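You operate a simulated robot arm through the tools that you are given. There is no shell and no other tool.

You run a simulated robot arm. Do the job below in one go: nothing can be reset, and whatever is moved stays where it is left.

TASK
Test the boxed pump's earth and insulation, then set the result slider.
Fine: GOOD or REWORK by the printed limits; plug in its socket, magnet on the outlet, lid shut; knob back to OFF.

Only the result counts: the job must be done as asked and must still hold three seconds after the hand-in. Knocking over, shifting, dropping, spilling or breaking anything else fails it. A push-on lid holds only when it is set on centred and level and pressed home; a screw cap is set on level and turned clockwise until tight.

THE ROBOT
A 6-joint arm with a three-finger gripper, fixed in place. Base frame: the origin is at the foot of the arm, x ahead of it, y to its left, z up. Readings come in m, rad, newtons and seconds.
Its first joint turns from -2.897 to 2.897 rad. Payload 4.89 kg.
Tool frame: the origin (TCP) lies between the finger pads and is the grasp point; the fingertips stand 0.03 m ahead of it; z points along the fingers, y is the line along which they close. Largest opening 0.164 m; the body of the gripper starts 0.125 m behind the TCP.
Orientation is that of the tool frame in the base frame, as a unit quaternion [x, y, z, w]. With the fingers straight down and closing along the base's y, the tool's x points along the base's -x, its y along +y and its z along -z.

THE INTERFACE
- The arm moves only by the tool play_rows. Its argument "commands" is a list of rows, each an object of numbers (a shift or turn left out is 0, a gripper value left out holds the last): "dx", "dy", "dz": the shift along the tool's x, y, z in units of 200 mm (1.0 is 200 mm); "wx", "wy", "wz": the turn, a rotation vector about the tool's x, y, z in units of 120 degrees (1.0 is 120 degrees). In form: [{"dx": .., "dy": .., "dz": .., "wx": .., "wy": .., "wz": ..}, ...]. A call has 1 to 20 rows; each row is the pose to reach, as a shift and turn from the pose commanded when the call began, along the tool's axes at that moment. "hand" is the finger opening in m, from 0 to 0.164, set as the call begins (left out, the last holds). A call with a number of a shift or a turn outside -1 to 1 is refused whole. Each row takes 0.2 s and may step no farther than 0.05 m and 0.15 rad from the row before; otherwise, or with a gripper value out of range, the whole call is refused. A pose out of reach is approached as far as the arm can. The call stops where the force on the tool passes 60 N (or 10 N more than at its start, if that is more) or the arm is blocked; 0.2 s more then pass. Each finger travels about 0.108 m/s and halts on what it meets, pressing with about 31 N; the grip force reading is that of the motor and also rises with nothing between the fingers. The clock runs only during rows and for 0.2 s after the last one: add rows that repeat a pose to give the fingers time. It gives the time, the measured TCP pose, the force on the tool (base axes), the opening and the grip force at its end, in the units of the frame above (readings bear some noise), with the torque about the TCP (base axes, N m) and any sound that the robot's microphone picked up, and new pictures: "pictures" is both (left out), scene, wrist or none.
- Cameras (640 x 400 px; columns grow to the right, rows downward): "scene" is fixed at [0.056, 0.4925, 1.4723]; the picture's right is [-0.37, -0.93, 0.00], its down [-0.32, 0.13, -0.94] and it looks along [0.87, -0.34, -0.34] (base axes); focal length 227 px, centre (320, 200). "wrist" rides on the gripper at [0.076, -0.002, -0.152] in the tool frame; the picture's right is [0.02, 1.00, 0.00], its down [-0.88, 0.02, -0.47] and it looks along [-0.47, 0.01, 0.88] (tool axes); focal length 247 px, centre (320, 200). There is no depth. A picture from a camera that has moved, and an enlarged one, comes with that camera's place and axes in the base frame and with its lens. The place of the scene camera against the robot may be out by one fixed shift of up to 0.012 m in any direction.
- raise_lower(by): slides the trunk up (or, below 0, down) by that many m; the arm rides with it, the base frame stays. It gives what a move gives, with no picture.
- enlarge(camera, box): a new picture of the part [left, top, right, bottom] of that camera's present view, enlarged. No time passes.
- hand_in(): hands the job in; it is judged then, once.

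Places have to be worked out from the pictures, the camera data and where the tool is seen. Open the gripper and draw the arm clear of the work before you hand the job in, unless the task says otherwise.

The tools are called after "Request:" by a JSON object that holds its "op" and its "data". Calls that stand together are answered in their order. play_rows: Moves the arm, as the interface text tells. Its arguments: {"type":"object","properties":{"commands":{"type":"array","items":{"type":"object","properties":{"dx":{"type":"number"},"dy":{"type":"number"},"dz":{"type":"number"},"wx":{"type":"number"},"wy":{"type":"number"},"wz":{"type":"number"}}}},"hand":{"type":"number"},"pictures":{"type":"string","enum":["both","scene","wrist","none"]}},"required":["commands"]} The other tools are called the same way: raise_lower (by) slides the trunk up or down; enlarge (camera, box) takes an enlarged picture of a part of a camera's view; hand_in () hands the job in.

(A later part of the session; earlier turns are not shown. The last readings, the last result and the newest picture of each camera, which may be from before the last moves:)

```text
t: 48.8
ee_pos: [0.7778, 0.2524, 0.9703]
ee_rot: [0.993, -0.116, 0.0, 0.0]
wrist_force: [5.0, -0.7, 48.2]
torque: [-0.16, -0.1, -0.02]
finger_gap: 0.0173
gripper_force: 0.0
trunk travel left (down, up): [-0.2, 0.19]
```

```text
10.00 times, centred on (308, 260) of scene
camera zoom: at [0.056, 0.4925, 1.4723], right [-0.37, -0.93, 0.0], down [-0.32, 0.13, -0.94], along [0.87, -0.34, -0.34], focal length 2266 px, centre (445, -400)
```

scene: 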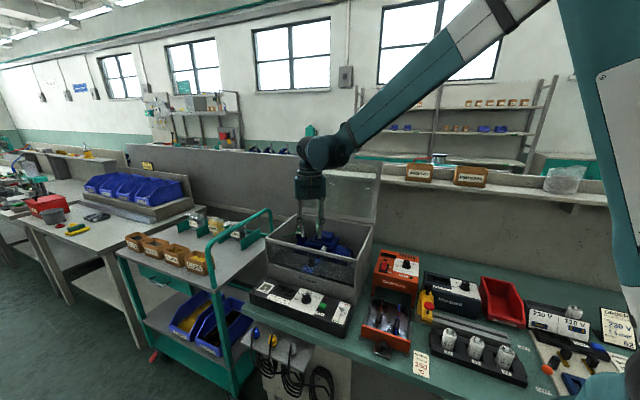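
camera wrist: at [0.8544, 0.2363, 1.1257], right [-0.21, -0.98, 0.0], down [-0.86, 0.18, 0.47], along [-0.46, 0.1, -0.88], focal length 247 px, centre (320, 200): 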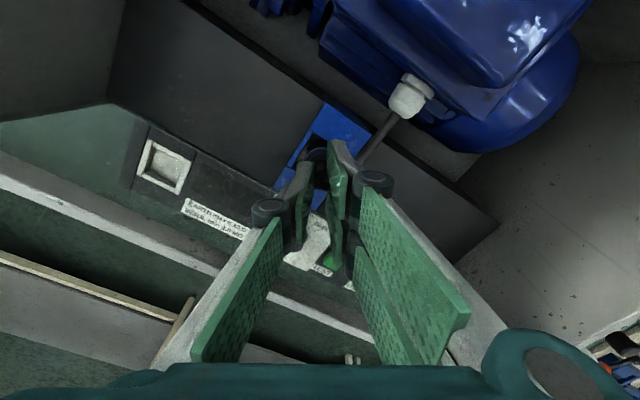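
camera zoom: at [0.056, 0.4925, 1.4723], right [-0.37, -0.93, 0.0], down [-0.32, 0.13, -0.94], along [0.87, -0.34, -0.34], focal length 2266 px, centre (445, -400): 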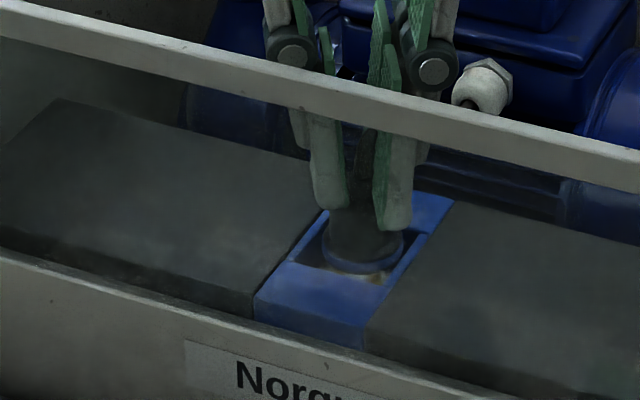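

At 48 N the plug did not move noticeably, so it is on its stop. I'll back off, open the fingers and rise clear.

Request:
{"op": "play_rows", "data": {"commands": [{"dz": -0.01}, {"dz": -0.02}, {"dz": -0.03}], "pictures": "none"}}

Request:
{"op": "play_rows", "data": {"commands": [{"dz": 0.0}, {"dz": -0.1}, {"dz": -0.25}, {"dz": -0.4}, {"dz": -0.55}], "hand": 0.05, "pictures": "both"}}

Request:
{"op": "enlarge", "data": {"camera": "wrist", "box": [270, 70, 380, 180]}}

Request:
{"op": "enlarge", "data": {"camera": "scene", "box": [290, 245, 325, 275]}}

```text
t: 49.6
ee_pos: [0.7801, 0.2513, 0.9741]
ee_rot: [0.993, -0.116, 0.001, 0.0]
wrist_force: [0.3, 0.2, -0.5]
torque: [0.02, -0.01, -0.02]
finger_gap: 0.016
gripper_force: 0.1
trunk travel left (down, up): [-0.2, 0.19]
```

```text
t: 50.8
ee_pos: [0.78, 0.2513, 1.0855]
ee_rot: [0.993, -0.116, 0.0, 0.001]
wrist_force: [-0.2, -0.4, -0.2]
torque: [-0.01, 0.06, -0.01]
finger_gap: 0.05
gripper_force: 0.0
trunk travel left (down, up): [-0.2, 0.19]
camera wrist: at [0.8551, 0.2361, 1.2396], right [-0.21, -0.98, 0.0], down [-0.86, 0.18, 0.47], along [-0.46, 0.1, -0.88], focal length 247 px, centre (320, 200)
```

scene: 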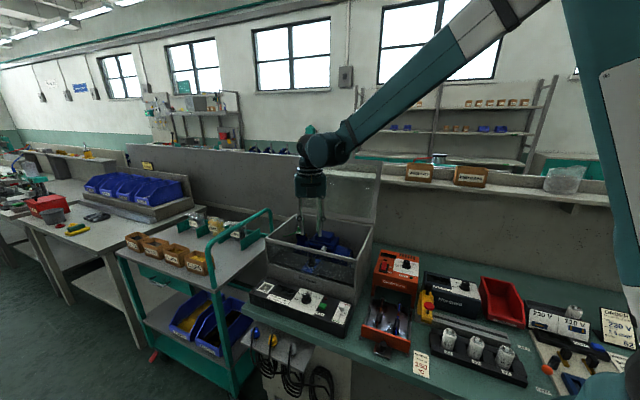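
wrist: 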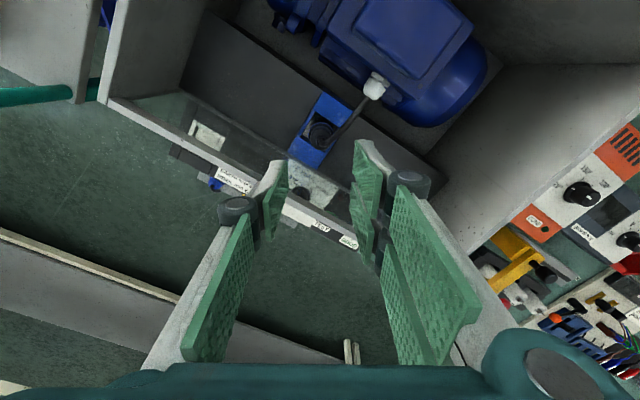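

```text
3.64 times, centred on (325, 125) of wrist
camera zoom: at [0.8551, 0.2361, 1.2396], right [-0.21, -0.98, 0.0], down [-0.86, 0.18, 0.47], along [-0.46, 0.1, -0.88], focal length 898 px, centre (302, 473)
```

zoom: 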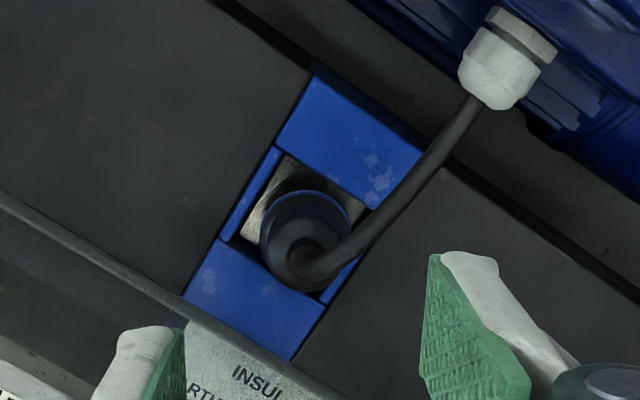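

```text
13.33 times, centred on (308, 260) of scene
camera zoom: at [0.056, 0.4925, 1.4723], right [-0.37, -0.93, 0.0], down [-0.32, 0.13, -0.94], along [0.87, -0.34, -0.34], focal length 3021 px, centre (487, -600)
```

zoom: 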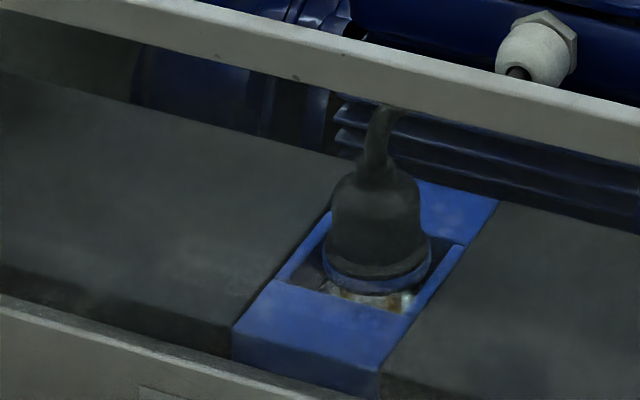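

The plug is fully down and upright. Next is the lid. I'll rise well clear while unwinding the wrist so I can inspect the lid's edge.

Request:
{"op": "play_rows", "data": {"commands": [{"dz": -0.07, "wz": 0.068}, {"dz": -0.14, "wz": 0.136}, {"dz": -0.21, "wz": 0.204}, {"dz": -0.28, "wz": 0.272}, {"dz": -0.35, "wz": 0.34}, {"dz": -0.42, "wz": 0.408}, {"dz": -0.49, "wz": 0.476}, {"dz": -0.56, "wz": 0.544}, {"dz": -0.63, "wz": 0.612}, {"dz": -0.7, "wz": 0.68}, {"dz": -0.77, "wz": 0.748}, {"dz": -0.84, "wz": 0.816}, {"dz": -0.91, "wz": 0.884}, {"dz": -0.98, "wz": 0.95}], "pictures": "none"}}

Request:
{"op": "play_rows", "data": {"commands": [{"dz": -0.04, "wz": 0.068}, {"dz": -0.08, "wz": 0.136}, {"dz": -0.12, "wz": 0.204}, {"dz": -0.16, "wz": 0.272}, {"dz": -0.2, "wz": 0.34}, {"dz": -0.24, "wz": 0.408}, {"dz": -0.28, "wz": 0.476}, {"dz": -0.32, "wz": 0.544}, {"dz": -0.36, "wz": 0.612}, {"dz": -0.4, "wz": 0.68}, {"dz": -0.44, "wz": 0.748}, {"dz": -0.48, "wz": 0.8167}], "pictures": "both"}}

```text
t: 53.8
ee_pos: [0.7817, 0.2507, 1.2812]
ee_rot: [-0.442, 0.897, 0.0, 0.0]
wrist_force: [-0.2, 0.0, -0.7]
torque: [-0.01, 0.03, 0.0]
finger_gap: 0.0501
gripper_force: 0.1
trunk travel left (down, up): [-0.2, 0.19]
```

```text
t: 56.4
ee_pos: [0.7803, 0.2525, 1.3787]
ee_rot: [0.387, 0.922, -0.001, 0.0]
wrist_force: [-0.3, -0.4, -0.7]
torque: [-0.04, 0.01, 0.01]
finger_gap: 0.0503
gripper_force: 0.0
trunk travel left (down, up): [-0.2, 0.19]
camera wrist: at [0.7259, 0.3056, 1.5309], right [0.7, 0.72, 0.0], down [0.63, -0.61, 0.47], along [0.34, -0.33, -0.88], focal length 247 px, centre (320, 200)
```

scene: 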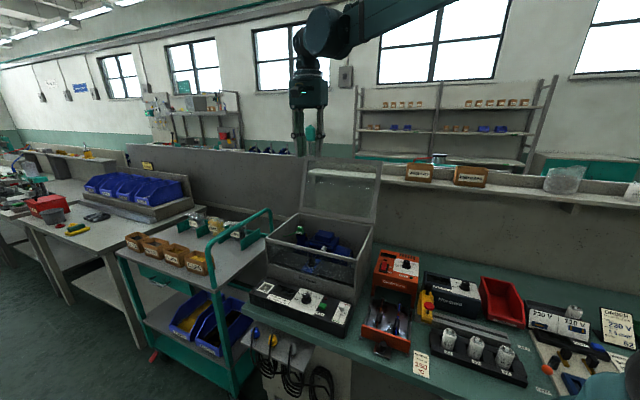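
wrist: 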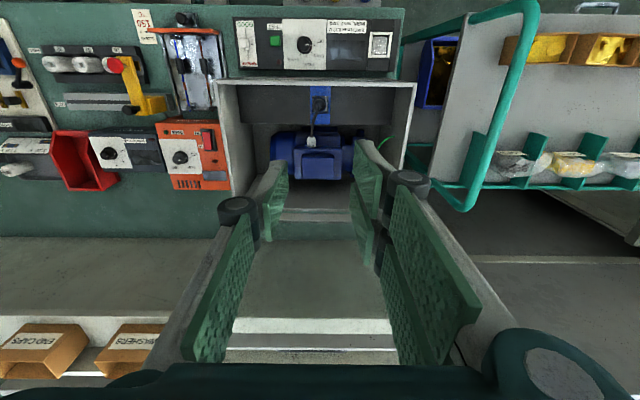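

I can see the lid through the fingers. I'll enlarge to locate its edges, along with the scene view.

Request:
{"op": "enlarge", "data": {"camera": "wrist", "box": [160, 180, 460, 380]}}

Request:
{"op": "enlarge", "data": {"camera": "scene", "box": [290, 140, 400, 240]}}

Request:
{"op": "enlarge", "data": {"camera": "scene", "box": [350, 150, 390, 230]}}

```text
2.00 times, centred on (310, 280) of wrist
camera zoom: at [0.7259, 0.3056, 1.5309], right [0.7, 0.72, 0.0], down [0.63, -0.61, 0.47], along [0.34, -0.33, -0.88], focal length 494 px, centre (340, 40)
```

zoom: 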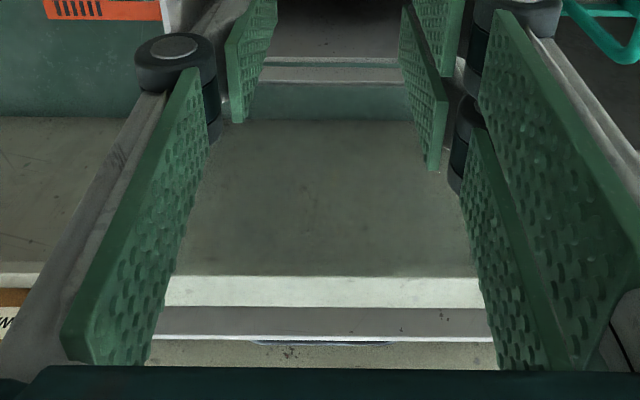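

```text
4.00 times, centred on (345, 190) of scene
camera zoom: at [0.056, 0.4925, 1.4723], right [-0.37, -0.93, 0.0], down [-0.32, 0.13, -0.94], along [0.87, -0.34, -0.34], focal length 906 px, centre (220, 240)
```

zoom: 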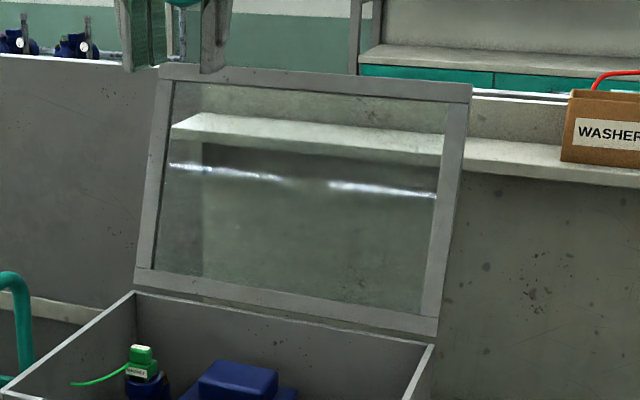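

```text
5.00 times, centred on (370, 190) of scene
camera zoom: at [0.056, 0.4925, 1.4723], right [-0.37, -0.93, 0.0], down [-0.32, 0.13, -0.94], along [0.87, -0.34, -0.34], focal length 1133 px, centre (70, 250)
```

zoom: 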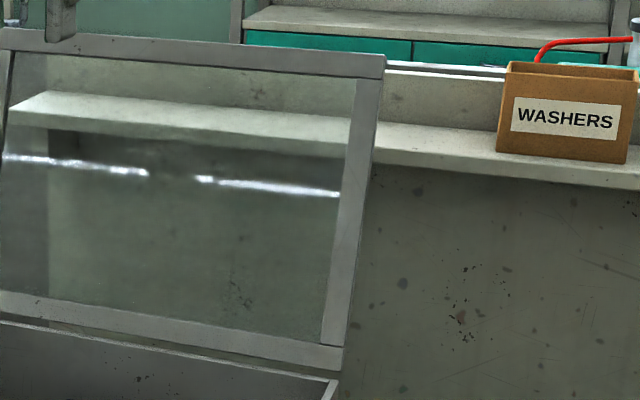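

The lid's top edge is at about v 0.696, z 1.293, hinged near v 0.605, z 1.02, with its right end at u≈0.53. I plan to straddle its top bar with the fingers and guide it over while pitching the tool. First I'll turn the closing line along v and check that the pitched poses are reachable in free space.

Request:
{"op": "play_rows", "data": {"commands": [{"dx": -0.035, "dy": -0.06, "dz": -0.01, "wz": -0.0686}, {"dx": -0.07, "dy": -0.12, "dz": -0.02, "wz": -0.1372}, {"dx": -0.105, "dy": -0.18, "dz": -0.03, "wz": -0.2058}, {"dx": -0.14, "dy": -0.24, "dz": -0.04, "wz": -0.2744}, {"dx": -0.175, "dy": -0.3, "dz": -0.05, "wz": -0.343}, {"dx": -0.21, "dy": -0.36, "dz": -0.06, "wz": -0.4116}, {"dx": -0.245, "dy": -0.42, "dz": -0.07, "wz": -0.4802}, {"dx": -0.28, "dy": -0.48, "dz": -0.08, "wz": -0.5488}, {"dx": -0.315, "dy": -0.54, "dz": -0.09, "wz": -0.6174}, {"dx": -0.35, "dy": -0.6, "dz": -0.1, "wz": -0.686}, {"dx": -0.385, "dy": -0.65, "dz": -0.1, "wz": -0.755}], "pictures": "both"}}

```text
t: 58.8
ee_pos: [0.7421, 0.1046, 1.3971]
ee_rot: [-0.386, 0.923, 0.0, 0.0]
wrist_force: [0.5, 0.6, -0.4]
torque: [-0.05, 0.03, -0.02]
finger_gap: 0.0502
gripper_force: 0.0
trunk travel left (down, up): [-0.2, 0.19]
camera wrist: at [0.6895, 0.0509, 1.5508], right [-0.73, 0.69, 0.0], down [0.61, 0.64, 0.47], along [0.32, 0.34, -0.88], focal length 247 px, centre (320, 200)
```

scene: 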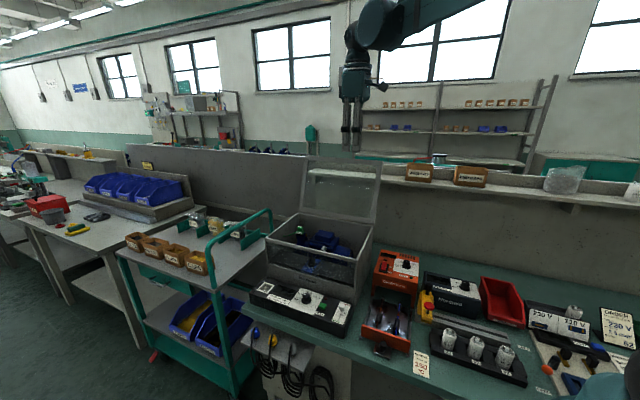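
wrist: 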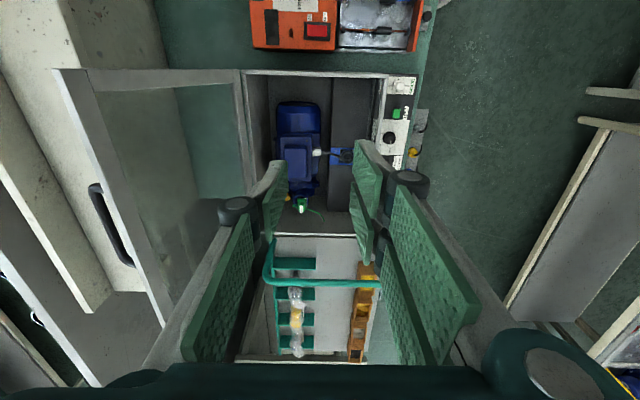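

The lid has a dark handle on its outer (rear) face near the middle of the top bar. I'll enlarge this view for the lid geometry.

Request:
{"op": "enlarge", "data": {"camera": "wrist", "box": [0, 50, 270, 340]}}

Request:
{"op": "enlarge", "data": {"camera": "wrist", "box": [50, 160, 170, 290]}}

```text
1.38 times, centred on (135, 195) of wrist
camera zoom: at [0.6895, 0.0509, 1.5508], right [-0.73, 0.69, 0.0], down [0.61, 0.64, 0.47], along [0.32, 0.34, -0.88], focal length 341 px, centre (575, 207)
```

zoom: 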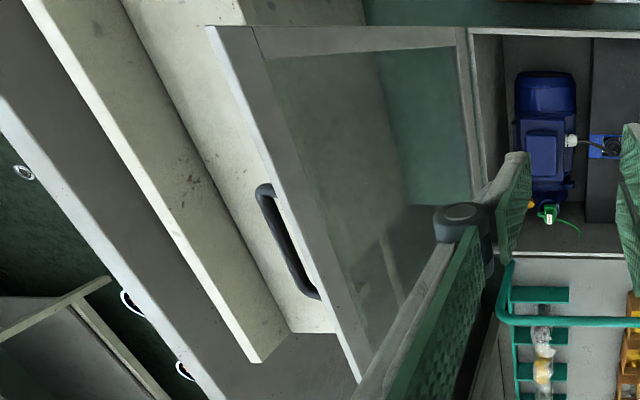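

```text
3.08 times, centred on (110, 225) of wrist
camera zoom: at [0.6895, 0.0509, 1.5508], right [-0.73, 0.69, 0.0], down [0.61, 0.64, 0.47], along [0.32, 0.34, -0.88], focal length 760 px, centre (966, 123)
```

zoom: 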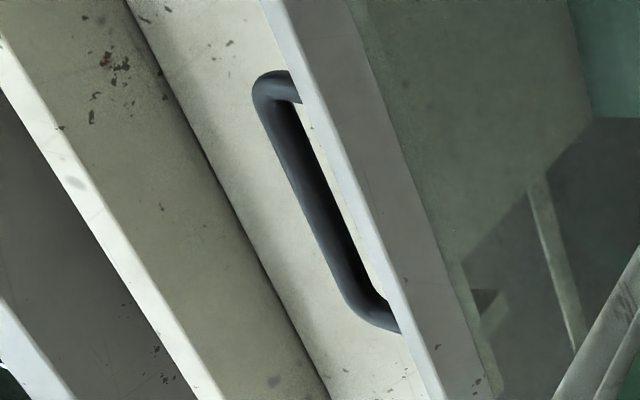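

The geometry matches: the top bar's right end is near u 0.53, and the lid is about 9 mm thick. I'll drop into the free space above the open box, then run the pitching part of the closing arc without touching the lid, to check reachability.

Request:
{"op": "play_rows", "data": {"commands": [{"dy": 0.026, "dz": 0.22}, {"dy": 0.052, "dz": 0.44}, {"dy": 0.08, "dz": 0.66}, {"dy": 0.104, "dz": 0.835}], "pictures": "none"}}

Request:
{"op": "play_rows", "data": {"commands": [{"wx": 0.0667}, {"wx": 0.1333}, {"wx": 0.2}, {"wx": 0.2667}, {"wx": 0.3333, "dy": 0.0025}, {"wx": 0.4, "dy": 0.14, "dz": 0.135}, {"wx": 0.4667, "dy": 0.2565, "dz": 0.2865}, {"wx": 0.5333, "dy": 0.352, "dz": 0.4515}, {"wx": 0.6, "dy": 0.423, "dz": 0.628}, {"wx": 0.65, "dy": 0.46, "dz": 0.766}], "pictures": "both"}}

```text
t: 59.8
ee_pos: [0.7261, 0.1186, 1.2311]
ee_rot: [-0.384, 0.923, 0.0, 0.0]
wrist_force: [-0.3, -1.0, 0.2]
torque: [0.01, -0.03, 0.0]
finger_gap: 0.05
gripper_force: 0.2
trunk travel left (down, up): [-0.2, 0.19]
```

```text
t: 62.0
ee_pos: [0.6594, 0.1841, 1.0786]
ee_rot: [-0.299, 0.717, -0.582, 0.243]
wrist_force: [-2.0, -1.6, 1.4]
torque: [0.19, 0.02, 0.33]
finger_gap: 0.0503
gripper_force: 0.1
trunk travel left (down, up): [-0.2, 0.19]
camera wrist: at [0.5011, 0.2352, 1.1122], right [-0.16, 0.13, -0.98], down [0.29, 0.95, 0.08], along [0.94, -0.27, -0.19], focal length 247 px, centre (320, 200)
```

scene: 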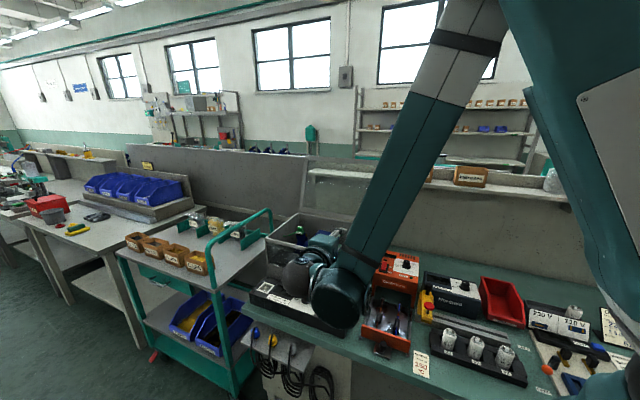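
wrist: 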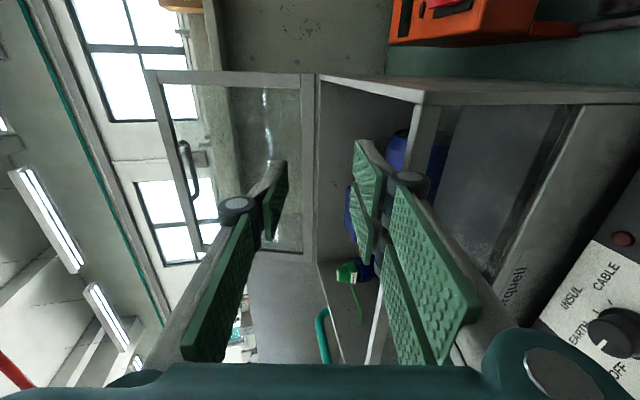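

The pitched pose at 78° is reachable with no contact. I'll reverse the same path back to a vertical tool above the box.

Request:
{"op": "play_rows", "data": {"commands": [{"dy": -0.1427, "dz": 0.0075, "wx": -0.05}, {"dy": -0.33, "dz": 0.04, "wx": -0.1167}, {"dy": -0.511, "dz": 0.0993, "wx": -0.1833}, {"dy": -0.684, "dz": 0.1817, "wx": -0.25}, {"dy": -0.839, "dz": 0.289, "wx": -0.3167}, {"dy": -0.9025, "dz": 0.278, "wx": -0.3833}, {"dy": -0.9415, "dz": 0.27, "wx": -0.45}, {"dy": -0.9415, "dz": 0.27, "wx": -0.5167}, {"dy": -0.9415, "dz": 0.27, "wx": -0.5833}, {"dy": -0.9415, "dz": 0.27, "wx": -0.65}], "pictures": "none"}}

```text
t: 64.2
ee_pos: [0.7268, 0.1204, 1.2506]
ee_rot: [-0.385, 0.923, 0.001, 0.0]
wrist_force: [-1.1, -0.1, 0.2]
torque: [-0.11, -0.13, 0.0]
finger_gap: 0.0502
gripper_force: 0.1
trunk travel left (down, up): [-0.2, 0.19]
```

Back to vertical. Now I'll rise above the lid's top edge and move over it with the fingers at 80 mm.

Request:
{"op": "play_rows", "data": {"commands": [{"dz": -0.2}, {"dz": -0.4}, {"dz": -0.6}, {"dz": -0.75}, {"dy": -0.2, "dz": -0.75}, {"dy": -0.4, "dz": -0.75}, {"dy": -0.6, "dz": -0.75}], "hand": 0.08, "pictures": "none"}}

Request:
{"op": "play_rows", "data": {"commands": [{"dy": -0.2}, {"dy": -0.4}, {"dy": -0.6}, {"dy": -0.695}, {"dy": -0.695}], "pictures": "both"}}

```text
t: 65.8
ee_pos: [0.8117, 0.0359, 1.4002]
ee_rot: [-0.385, 0.923, 0.0, -0.001]
wrist_force: [-0.8, 1.0, 0.0]
torque: [-0.14, -0.09, -0.01]
finger_gap: 0.08
gripper_force: 0.0
trunk travel left (down, up): [-0.2, 0.19]
```

```text
t: 67.0
ee_pos: [0.9109, -0.0644, 1.4006]
ee_rot: [-0.385, 0.923, 0.0, 0.0]
wrist_force: [0.5, -0.7, 0.5]
torque: [0.04, 0.07, -0.01]
finger_gap: 0.0799
gripper_force: 0.1
trunk travel left (down, up): [-0.2, 0.19]
camera wrist: at [0.8591, -0.1175, 1.5536], right [-0.73, 0.69, 0.0], down [0.61, 0.64, 0.47], along [0.33, 0.34, -0.88], focal length 247 px, centre (320, 200)
```

scene: 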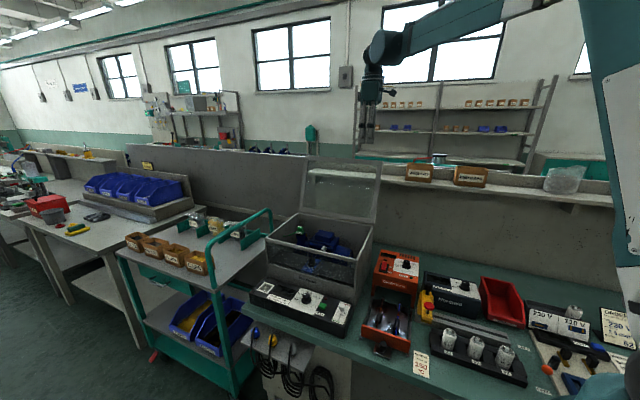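
wrist: 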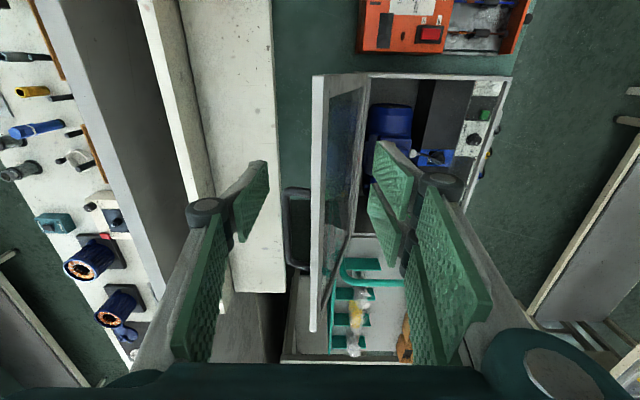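

The lid's top edge is exactly centred between the fingers, with the handle clear at higher u. A wall shelf sits behind at roughly v 0.74, z 1.21, so I'll lower only to TCP z≈1.28 to straddle the bar.

Request:
{"op": "play_rows", "data": {"commands": [{"dz": 0.2}, {"dz": 0.4}, {"dz": 0.59}, {"dz": 0.59}], "pictures": "both"}}

Request:
{"op": "enlarge", "data": {"camera": "wrist", "box": [200, 60, 460, 260]}}

Request:
{"op": "enlarge", "data": {"camera": "scene", "box": [320, 100, 420, 220]}}

```text
t: 68.0
ee_pos: [0.9118, -0.0626, 1.2824]
ee_rot: [-0.385, 0.923, 0.0, 0.0]
wrist_force: [-0.2, 0.0, 0.8]
torque: [0.03, 0.05, -0.01]
finger_gap: 0.0798
gripper_force: 0.0
trunk travel left (down, up): [-0.2, 0.19]
camera wrist: at [0.8591, -0.1173, 1.4354], right [-0.73, 0.69, 0.0], down [0.61, 0.64, 0.47], along [0.33, 0.34, -0.88], focal length 247 px, centre (320, 200)
```

scene: 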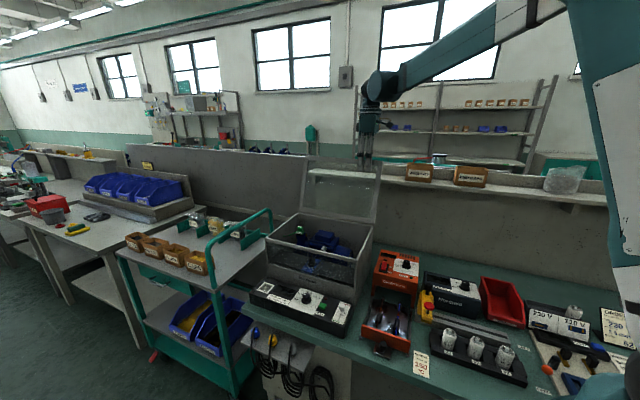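
wrist: 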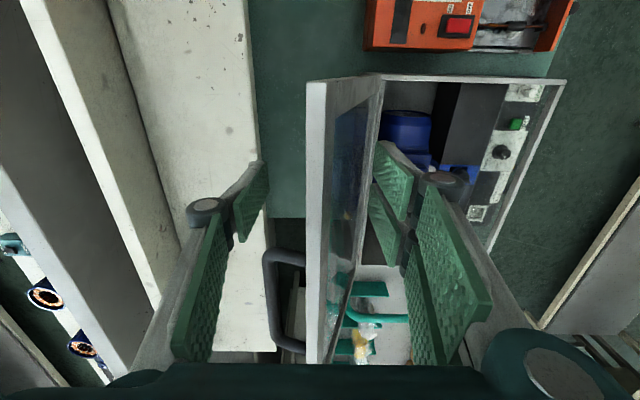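

```text
2.00 times, centred on (330, 160) of wrist
camera zoom: at [0.8591, -0.1173, 1.4354], right [-0.73, 0.69, 0.0], down [0.61, 0.64, 0.47], along [0.33, 0.34, -0.88], focal length 494 px, centre (300, 280)
```

zoom: 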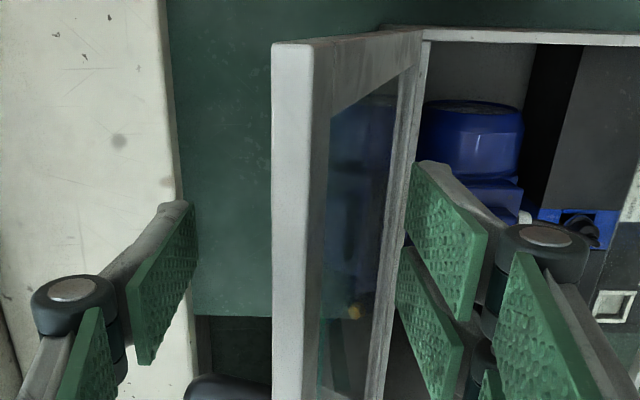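

```text
3.33 times, centred on (370, 160) of scene
camera zoom: at [0.056, 0.4925, 1.4723], right [-0.37, -0.93, 0.0], down [-0.32, 0.13, -0.94], along [0.87, -0.34, -0.34], focal length 755 px, centre (153, 333)
```

zoom: 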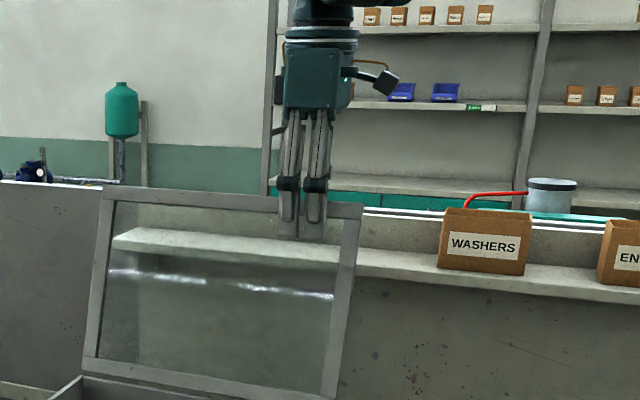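

The fingers straddle the 12 mm lid bar. I'll pull slowly forward so the rear finger brings the lid toward vertical, stopping just short of it.

Request:
{"op": "play_rows", "data": {"commands": [{"dy": 0.08}, {"dy": 0.16, "dz": -0.01}, {"dy": 0.24, "dz": -0.015}, {"dy": 0.32, "dz": -0.025}, {"dy": 0.4, "dz": -0.03}, {"dy": 0.46, "dz": -0.035}, {"dy": 0.5, "dz": -0.04}, {"dy": 0.5, "dz": -0.04}], "pictures": "both"}}

Request:
{"op": "enlarge", "data": {"camera": "wrist", "box": [200, 60, 460, 260]}}

Request:
{"op": "enlarge", "data": {"camera": "scene", "box": [290, 120, 400, 240]}}

```text
t: 69.8
ee_pos: [0.8398, 0.0074, 1.2896]
ee_rot: [-0.384, 0.923, 0.0, 0.0]
wrist_force: [0.5, 0.1, 0.1]
torque: [-0.03, -0.02, 0.0]
finger_gap: 0.08
gripper_force: 0.1
trunk travel left (down, up): [-0.2, 0.19]
camera wrist: at [0.7868, -0.0463, 1.4438], right [-0.73, 0.69, 0.0], down [0.61, 0.64, 0.47], along [0.33, 0.34, -0.88], focal length 247 px, centre (320, 200)
```

scene: 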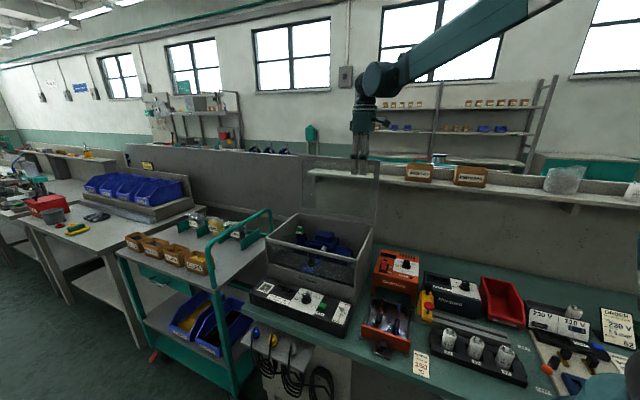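
wrist: 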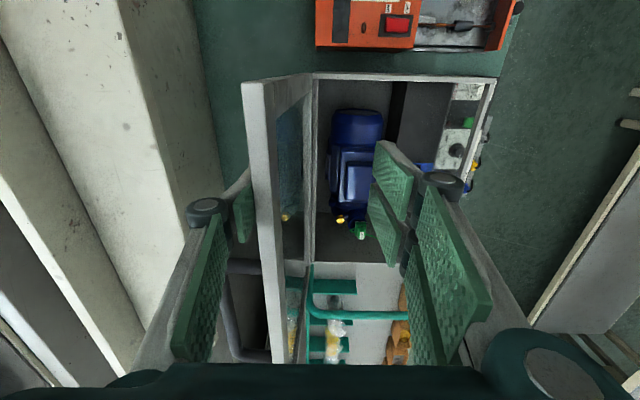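

```text
2.00 times, centred on (330, 160) of wrist
camera zoom: at [0.7868, -0.0463, 1.4438], right [-0.73, 0.69, 0.0], down [0.61, 0.64, 0.47], along [0.33, 0.34, -0.88], focal length 494 px, centre (300, 280)
```

zoom: 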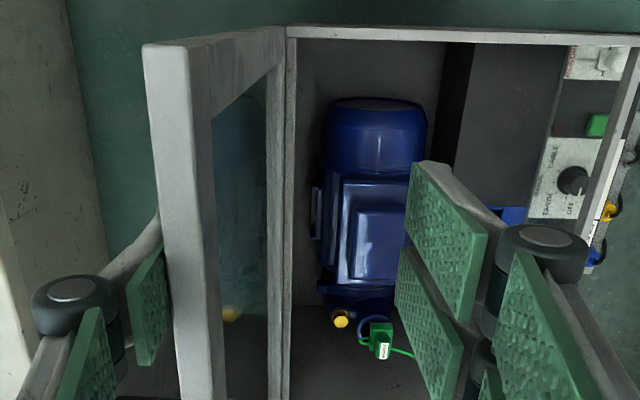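

```text
3.33 times, centred on (345, 180) of scene
camera zoom: at [0.056, 0.4925, 1.4723], right [-0.37, -0.93, 0.0], down [-0.32, 0.13, -0.94], along [0.87, -0.34, -0.34], focal length 755 px, centre (237, 267)
```

zoom: 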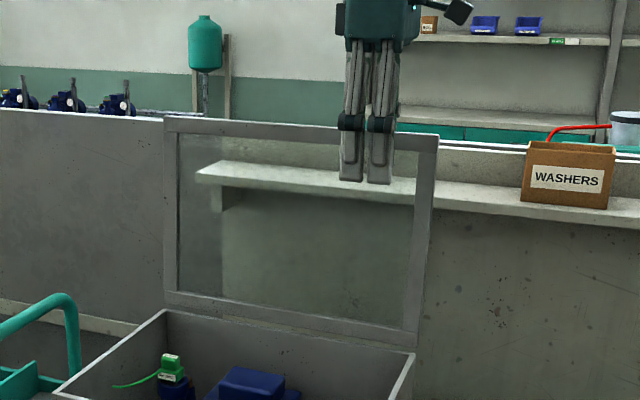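

The lid followed to about 3° short of vertical with negligible force. I'll narrow the fingers to 36 mm around the bar while shifting so the rear finger stays put.

Request:
{"op": "play_rows", "data": {"commands": [{"dy": -0.06}, {"dy": -0.11}, {"dy": -0.11}], "hand": 0.036, "pictures": "wrist"}}

Request:
{"op": "enlarge", "data": {"camera": "wrist", "box": [200, 60, 460, 260]}}

```text
t: 70.6
ee_pos: [0.8556, -0.0085, 1.2895]
ee_rot: [-0.385, 0.923, 0.0, -0.001]
wrist_force: [-0.4, 0.3, 0.2]
torque: [0.02, 0.07, -0.02]
finger_gap: 0.0361
gripper_force: 0.0
trunk travel left (down, up): [-0.2, 0.19]
camera wrist: at [0.8028, -0.0622, 1.4437], right [-0.73, 0.69, 0.0], down [0.61, 0.64, 0.47], along [0.33, 0.34, -0.88], focal length 247 px, centre (320, 200)
```

wrist: 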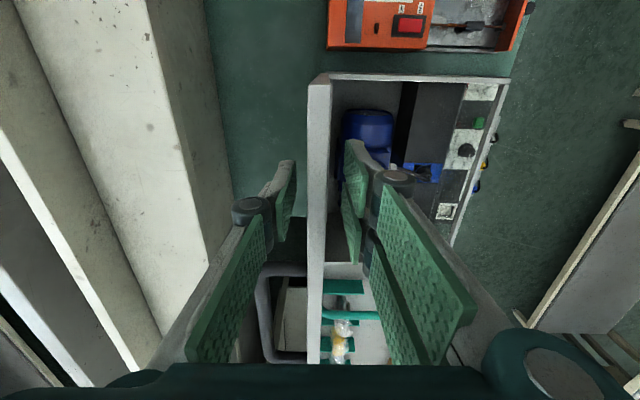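

```text
2.00 times, centred on (330, 160) of wrist
camera zoom: at [0.8028, -0.0622, 1.4437], right [-0.73, 0.69, 0.0], down [0.61, 0.64, 0.47], along [0.33, 0.34, -0.88], focal length 494 px, centre (300, 280)
```

zoom: 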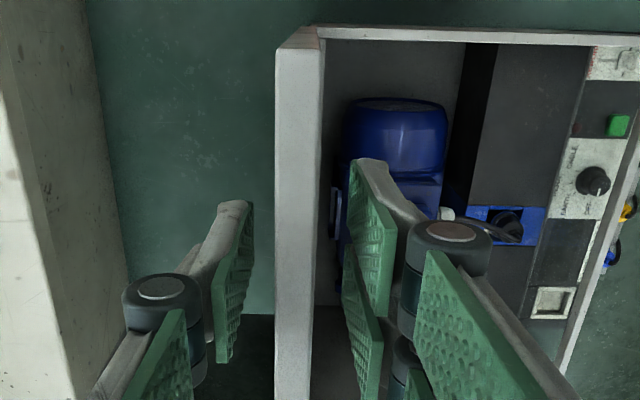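

The lid now stands at vertical on its own between the fingers, so the hinge has some friction. I'll follow the closing arc, pitching the tool with the lid, for the first 20°.

Request:
{"op": "play_rows", "data": {"commands": [{"dy": 0.119, "dz": 0.001, "wx": 0.0333}, {"dy": 0.213, "dz": 0.0105, "wx": 0.0667}, {"dy": 0.3055, "dz": 0.027, "wx": 0.1}, {"dy": 0.397, "dz": 0.05, "wx": 0.1333}, {"dy": 0.4865, "dz": 0.079, "wx": 0.1667}, {"dy": 0.4865, "dz": 0.079, "wx": 0.1667}], "pictures": "both"}}

Request:
{"op": "enlarge", "data": {"camera": "wrist", "box": [200, 60, 460, 260]}}

Request:
{"op": "enlarge", "data": {"camera": "scene", "box": [290, 120, 400, 240]}}

```text
t: 72.0
ee_pos: [0.7872, 0.0625, 1.274]
ee_rot: [-0.379, 0.909, -0.16, 0.067]
wrist_force: [0.0, 1.5, -0.4]
torque: [-0.02, -0.03, -0.02]
finger_gap: 0.0364
gripper_force: 0.5
trunk travel left (down, up): [-0.2, 0.19]
camera wrist: at [0.6967, 0.0442, 1.4196], right [-0.68, 0.65, -0.34], down [0.49, 0.75, 0.44], along [0.54, 0.13, -0.83], focal length 247 px, centre (320, 200)
```

scene: 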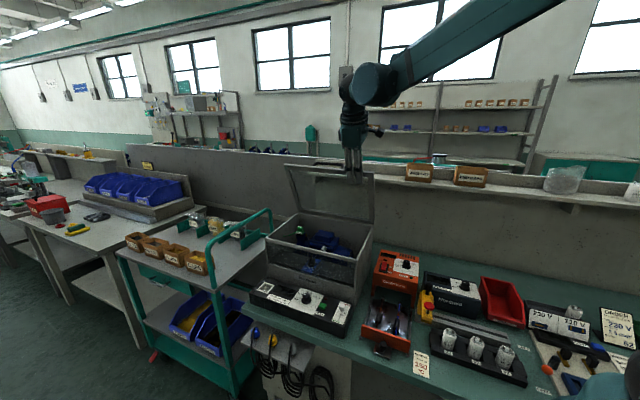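
wrist: 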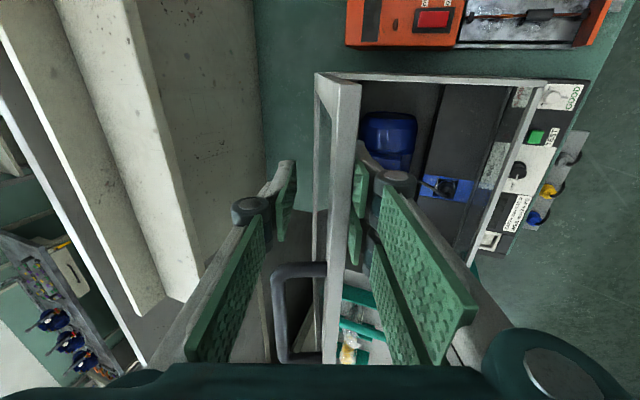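

```text
2.00 times, centred on (330, 160) of wrist
camera zoom: at [0.6967, 0.0442, 1.4196], right [-0.68, 0.65, -0.34], down [0.49, 0.75, 0.44], along [0.54, 0.13, -0.83], focal length 494 px, centre (300, 280)
```

zoom: 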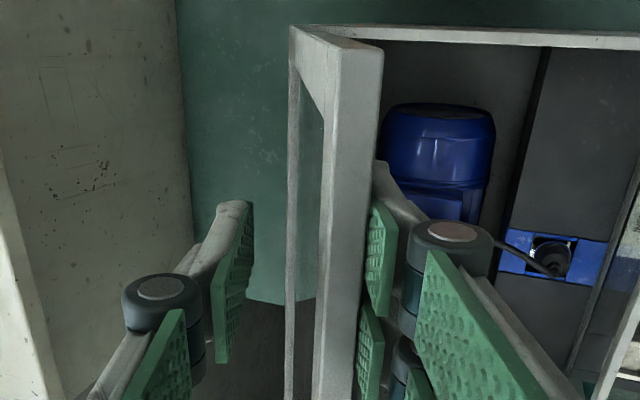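

```text
3.33 times, centred on (345, 180) of scene
camera zoom: at [0.056, 0.4925, 1.4723], right [-0.37, -0.93, 0.0], down [-0.32, 0.13, -0.94], along [0.87, -0.34, -0.34], focal length 755 px, centre (237, 267)
```

zoom: 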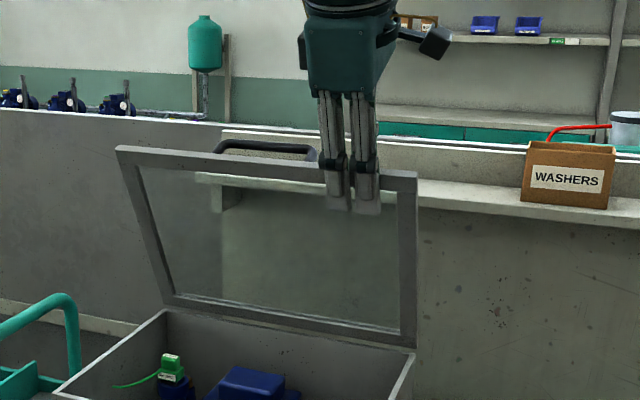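

The lid is resting lightly on the front fingers and follows well. I'll continue the arc to 64° of pitch.

Request:
{"op": "play_rows", "data": {"commands": [{"dy": 0.0942, "dz": 0.003, "wx": 0.0333}, {"dy": 0.1882, "dz": 0.0129, "wx": 0.0667}, {"dy": 0.2809, "dz": 0.0292, "wx": 0.1}, {"dy": 0.3723, "dz": 0.0523, "wx": 0.1333}, {"dy": 0.4622, "dz": 0.0813, "wx": 0.1667}, {"dy": 0.5495, "dz": 0.1166, "wx": 0.2}, {"dy": 0.6337, "dz": 0.1578, "wx": 0.2333}, {"dy": 0.7158, "dz": 0.205, "wx": 0.2667}, {"dy": 0.7935, "dz": 0.2577, "wx": 0.3}, {"dy": 0.8678, "dz": 0.3157, "wx": 0.3333}, {"dy": 0.938, "dz": 0.3785, "wx": 0.3667}], "pictures": "both"}}

Request:
{"op": "enlarge", "data": {"camera": "scene", "box": [240, 180, 400, 320]}}

```text
t: 74.4
ee_pos: [0.6778, 0.1664, 1.1386]
ee_rot: [-0.325, 0.783, -0.489, 0.204]
wrist_force: [1.1, 2.0, -1.7]
torque: [0.14, -0.13, 0.14]
finger_gap: 0.037
gripper_force: 0.8
trunk travel left (down, up): [-0.2, 0.19]
camera wrist: at [0.5287, 0.2092, 1.2086], right [-0.33, 0.29, -0.9], down [0.31, 0.93, 0.19], along [0.89, -0.22, -0.4], focal length 247 px, centre (320, 200)
```

scene: 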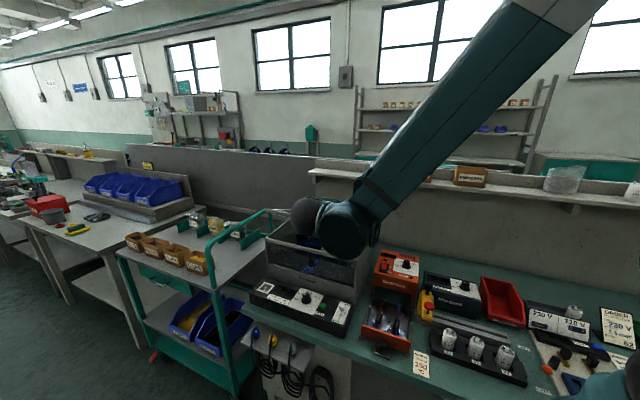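
wrist: 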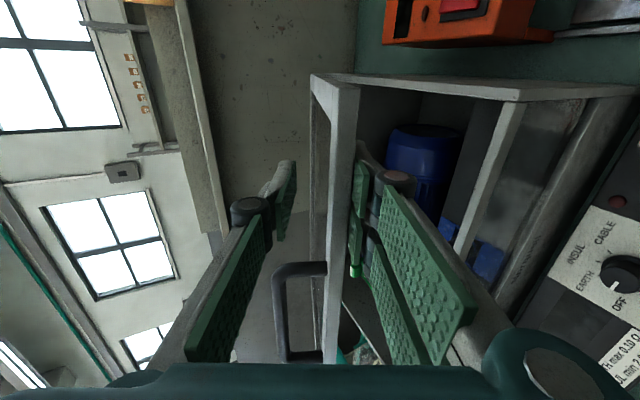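

```text
2.86 times, centred on (320, 250) of scene
camera zoom: at [0.056, 0.4925, 1.4723], right [-0.37, -0.93, 0.0], down [-0.32, 0.13, -0.94], along [0.87, -0.34, -0.34], focal length 647 px, centre (320, 57)
```

zoom: 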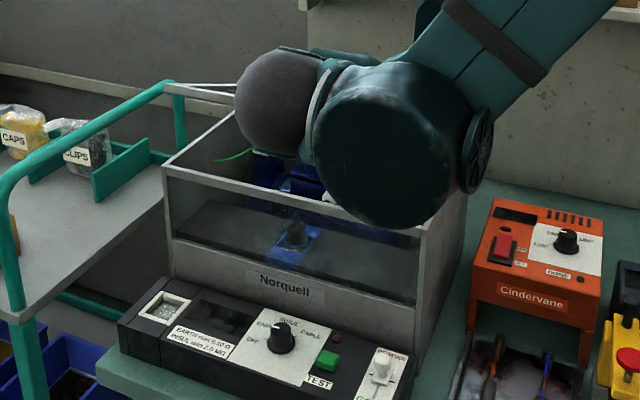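

The lid keeps following, resting on the lower fingers at roughly 26° from closed. I'll continue down to about 81° of pitch.

Request:
{"op": "play_rows", "data": {"commands": [{"dy": 0.0944, "dz": 0.004, "wx": 0.0333}, {"dy": 0.1882, "dz": 0.0134, "wx": 0.0667}, {"dy": 0.281, "dz": 0.0297, "wx": 0.1}, {"dy": 0.3495, "dz": 0.0464, "wx": 0.125}, {"dy": 0.395, "dz": 0.0592, "wx": 0.1417}, {"dy": 0.395, "dz": 0.0592, "wx": 0.1417}], "pictures": "both"}}

Request:
{"op": "enlarge", "data": {"camera": "wrist", "box": [200, 60, 480, 280]}}

Request:
{"op": "enlarge", "data": {"camera": "scene", "box": [240, 190, 400, 330]}}

```text
t: 75.8
ee_pos: [0.6627, 0.1833, 1.0637]
ee_rot: [-0.292, 0.702, -0.6, 0.25]
wrist_force: [-0.1, 0.0, -2.1]
torque: [0.05, -0.05, -0.05]
finger_gap: 0.0372
gripper_force: 1.4
trunk travel left (down, up): [-0.2, 0.19]
camera wrist: at [0.502, 0.236, 1.0896], right [-0.13, 0.09, -0.99], down [0.29, 0.96, 0.05], along [0.95, -0.28, -0.15], focal length 247 px, centre (320, 200)
```

scene: 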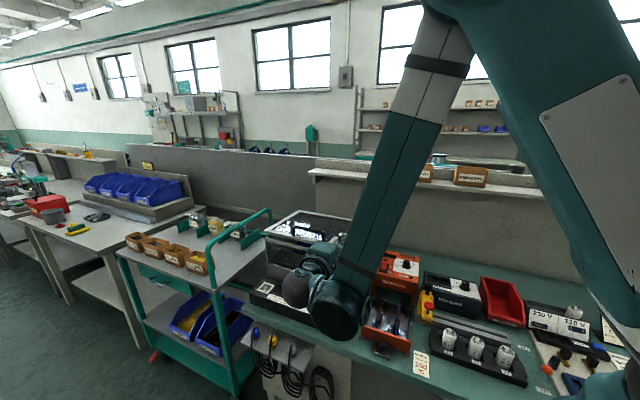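
wrist: 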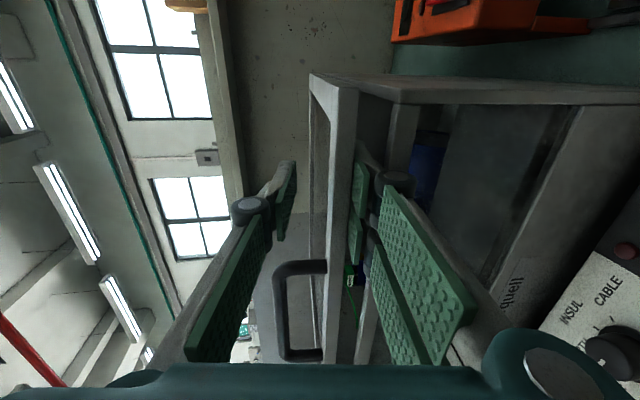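

```text
1.82 times, centred on (340, 170) of wrist
camera zoom: at [0.502, 0.236, 1.0896], right [-0.13, 0.09, -0.99], down [0.29, 0.96, 0.05], along [0.95, -0.28, -0.15], focal length 449 px, centre (284, 254)
```

zoom: 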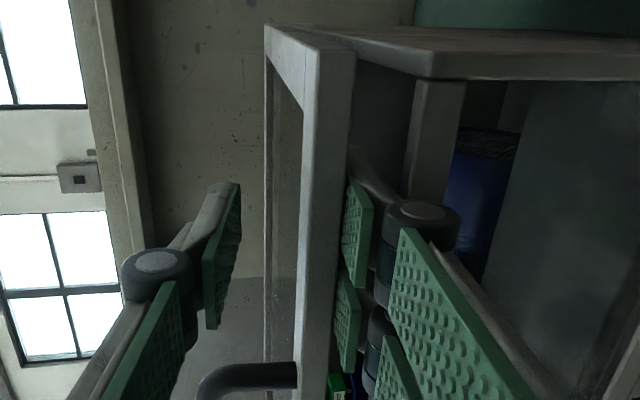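

```text
2.86 times, centred on (320, 260) of scene
camera zoom: at [0.056, 0.4925, 1.4723], right [-0.37, -0.93, 0.0], down [-0.32, 0.13, -0.94], along [0.87, -0.34, -0.34], focal length 647 px, centre (320, 29)
```

zoom: 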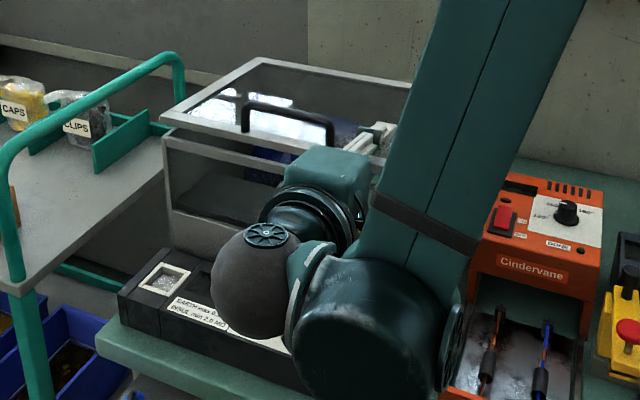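

The lid is nearly shut and rests on the lower fingers about 25 mm above the rim. I'll withdraw the fingers most of the way and lower slightly so the final drop is small.

Request:
{"op": "play_rows", "data": {"commands": [{"dy": 0.015, "dz": -0.05}, {"dy": 0.03, "dz": -0.1}, {"dy": 0.042, "dz": -0.145}, {"dy": 0.0544, "dz": -0.18}, {"dy": 0.0544, "dz": -0.18}], "pictures": "both"}}

Request:
{"op": "enlarge", "data": {"camera": "wrist", "box": [200, 60, 480, 280]}}

Request:
{"op": "enlarge", "data": {"camera": "scene", "box": [240, 190, 400, 330]}}

```text
t: 77.0
ee_pos: [0.6358, 0.2103, 1.0575]
ee_rot: [-0.293, 0.702, -0.599, 0.25]
wrist_force: [-5.0, 3.4, 3.4]
torque: [0.03, 0.15, -0.07]
finger_gap: 0.035
gripper_force: 0.0
trunk travel left (down, up): [-0.2, 0.19]
camera wrist: at [0.4752, 0.2628, 1.0844], right [-0.13, 0.09, -0.99], down [0.29, 0.96, 0.06], along [0.95, -0.28, -0.15], focal length 247 px, centre (320, 200)
```

scene: 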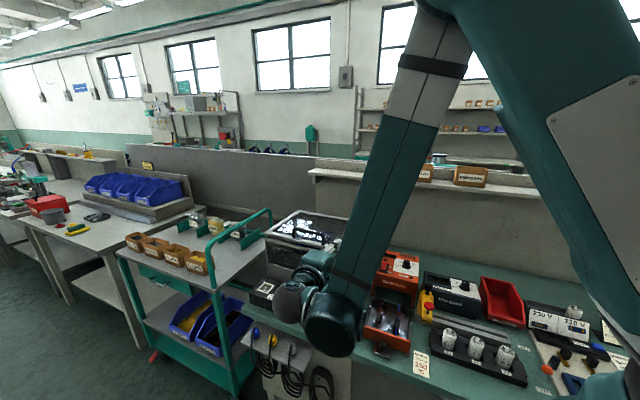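
wrist: 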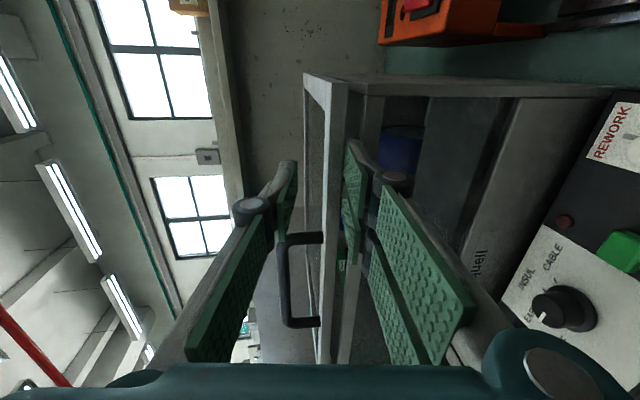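

```text
1.82 times, centred on (340, 170) of wrist
camera zoom: at [0.4752, 0.2628, 1.0844], right [-0.13, 0.09, -0.99], down [0.29, 0.96, 0.06], along [0.95, -0.28, -0.15], focal length 449 px, centre (284, 254)
```

zoom: 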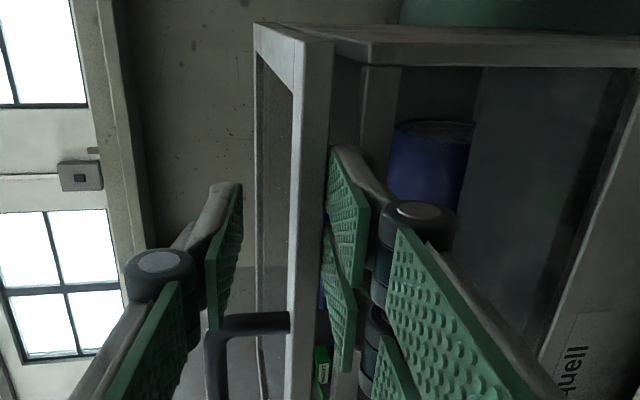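

```text
2.86 times, centred on (320, 260) of scene
camera zoom: at [0.056, 0.4925, 1.4723], right [-0.37, -0.93, 0.0], down [-0.32, 0.13, -0.94], along [0.87, -0.34, -0.34], focal length 647 px, centre (320, 29)
```

zoom: 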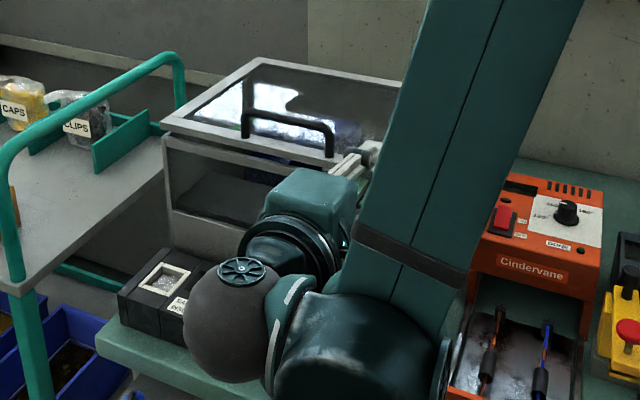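

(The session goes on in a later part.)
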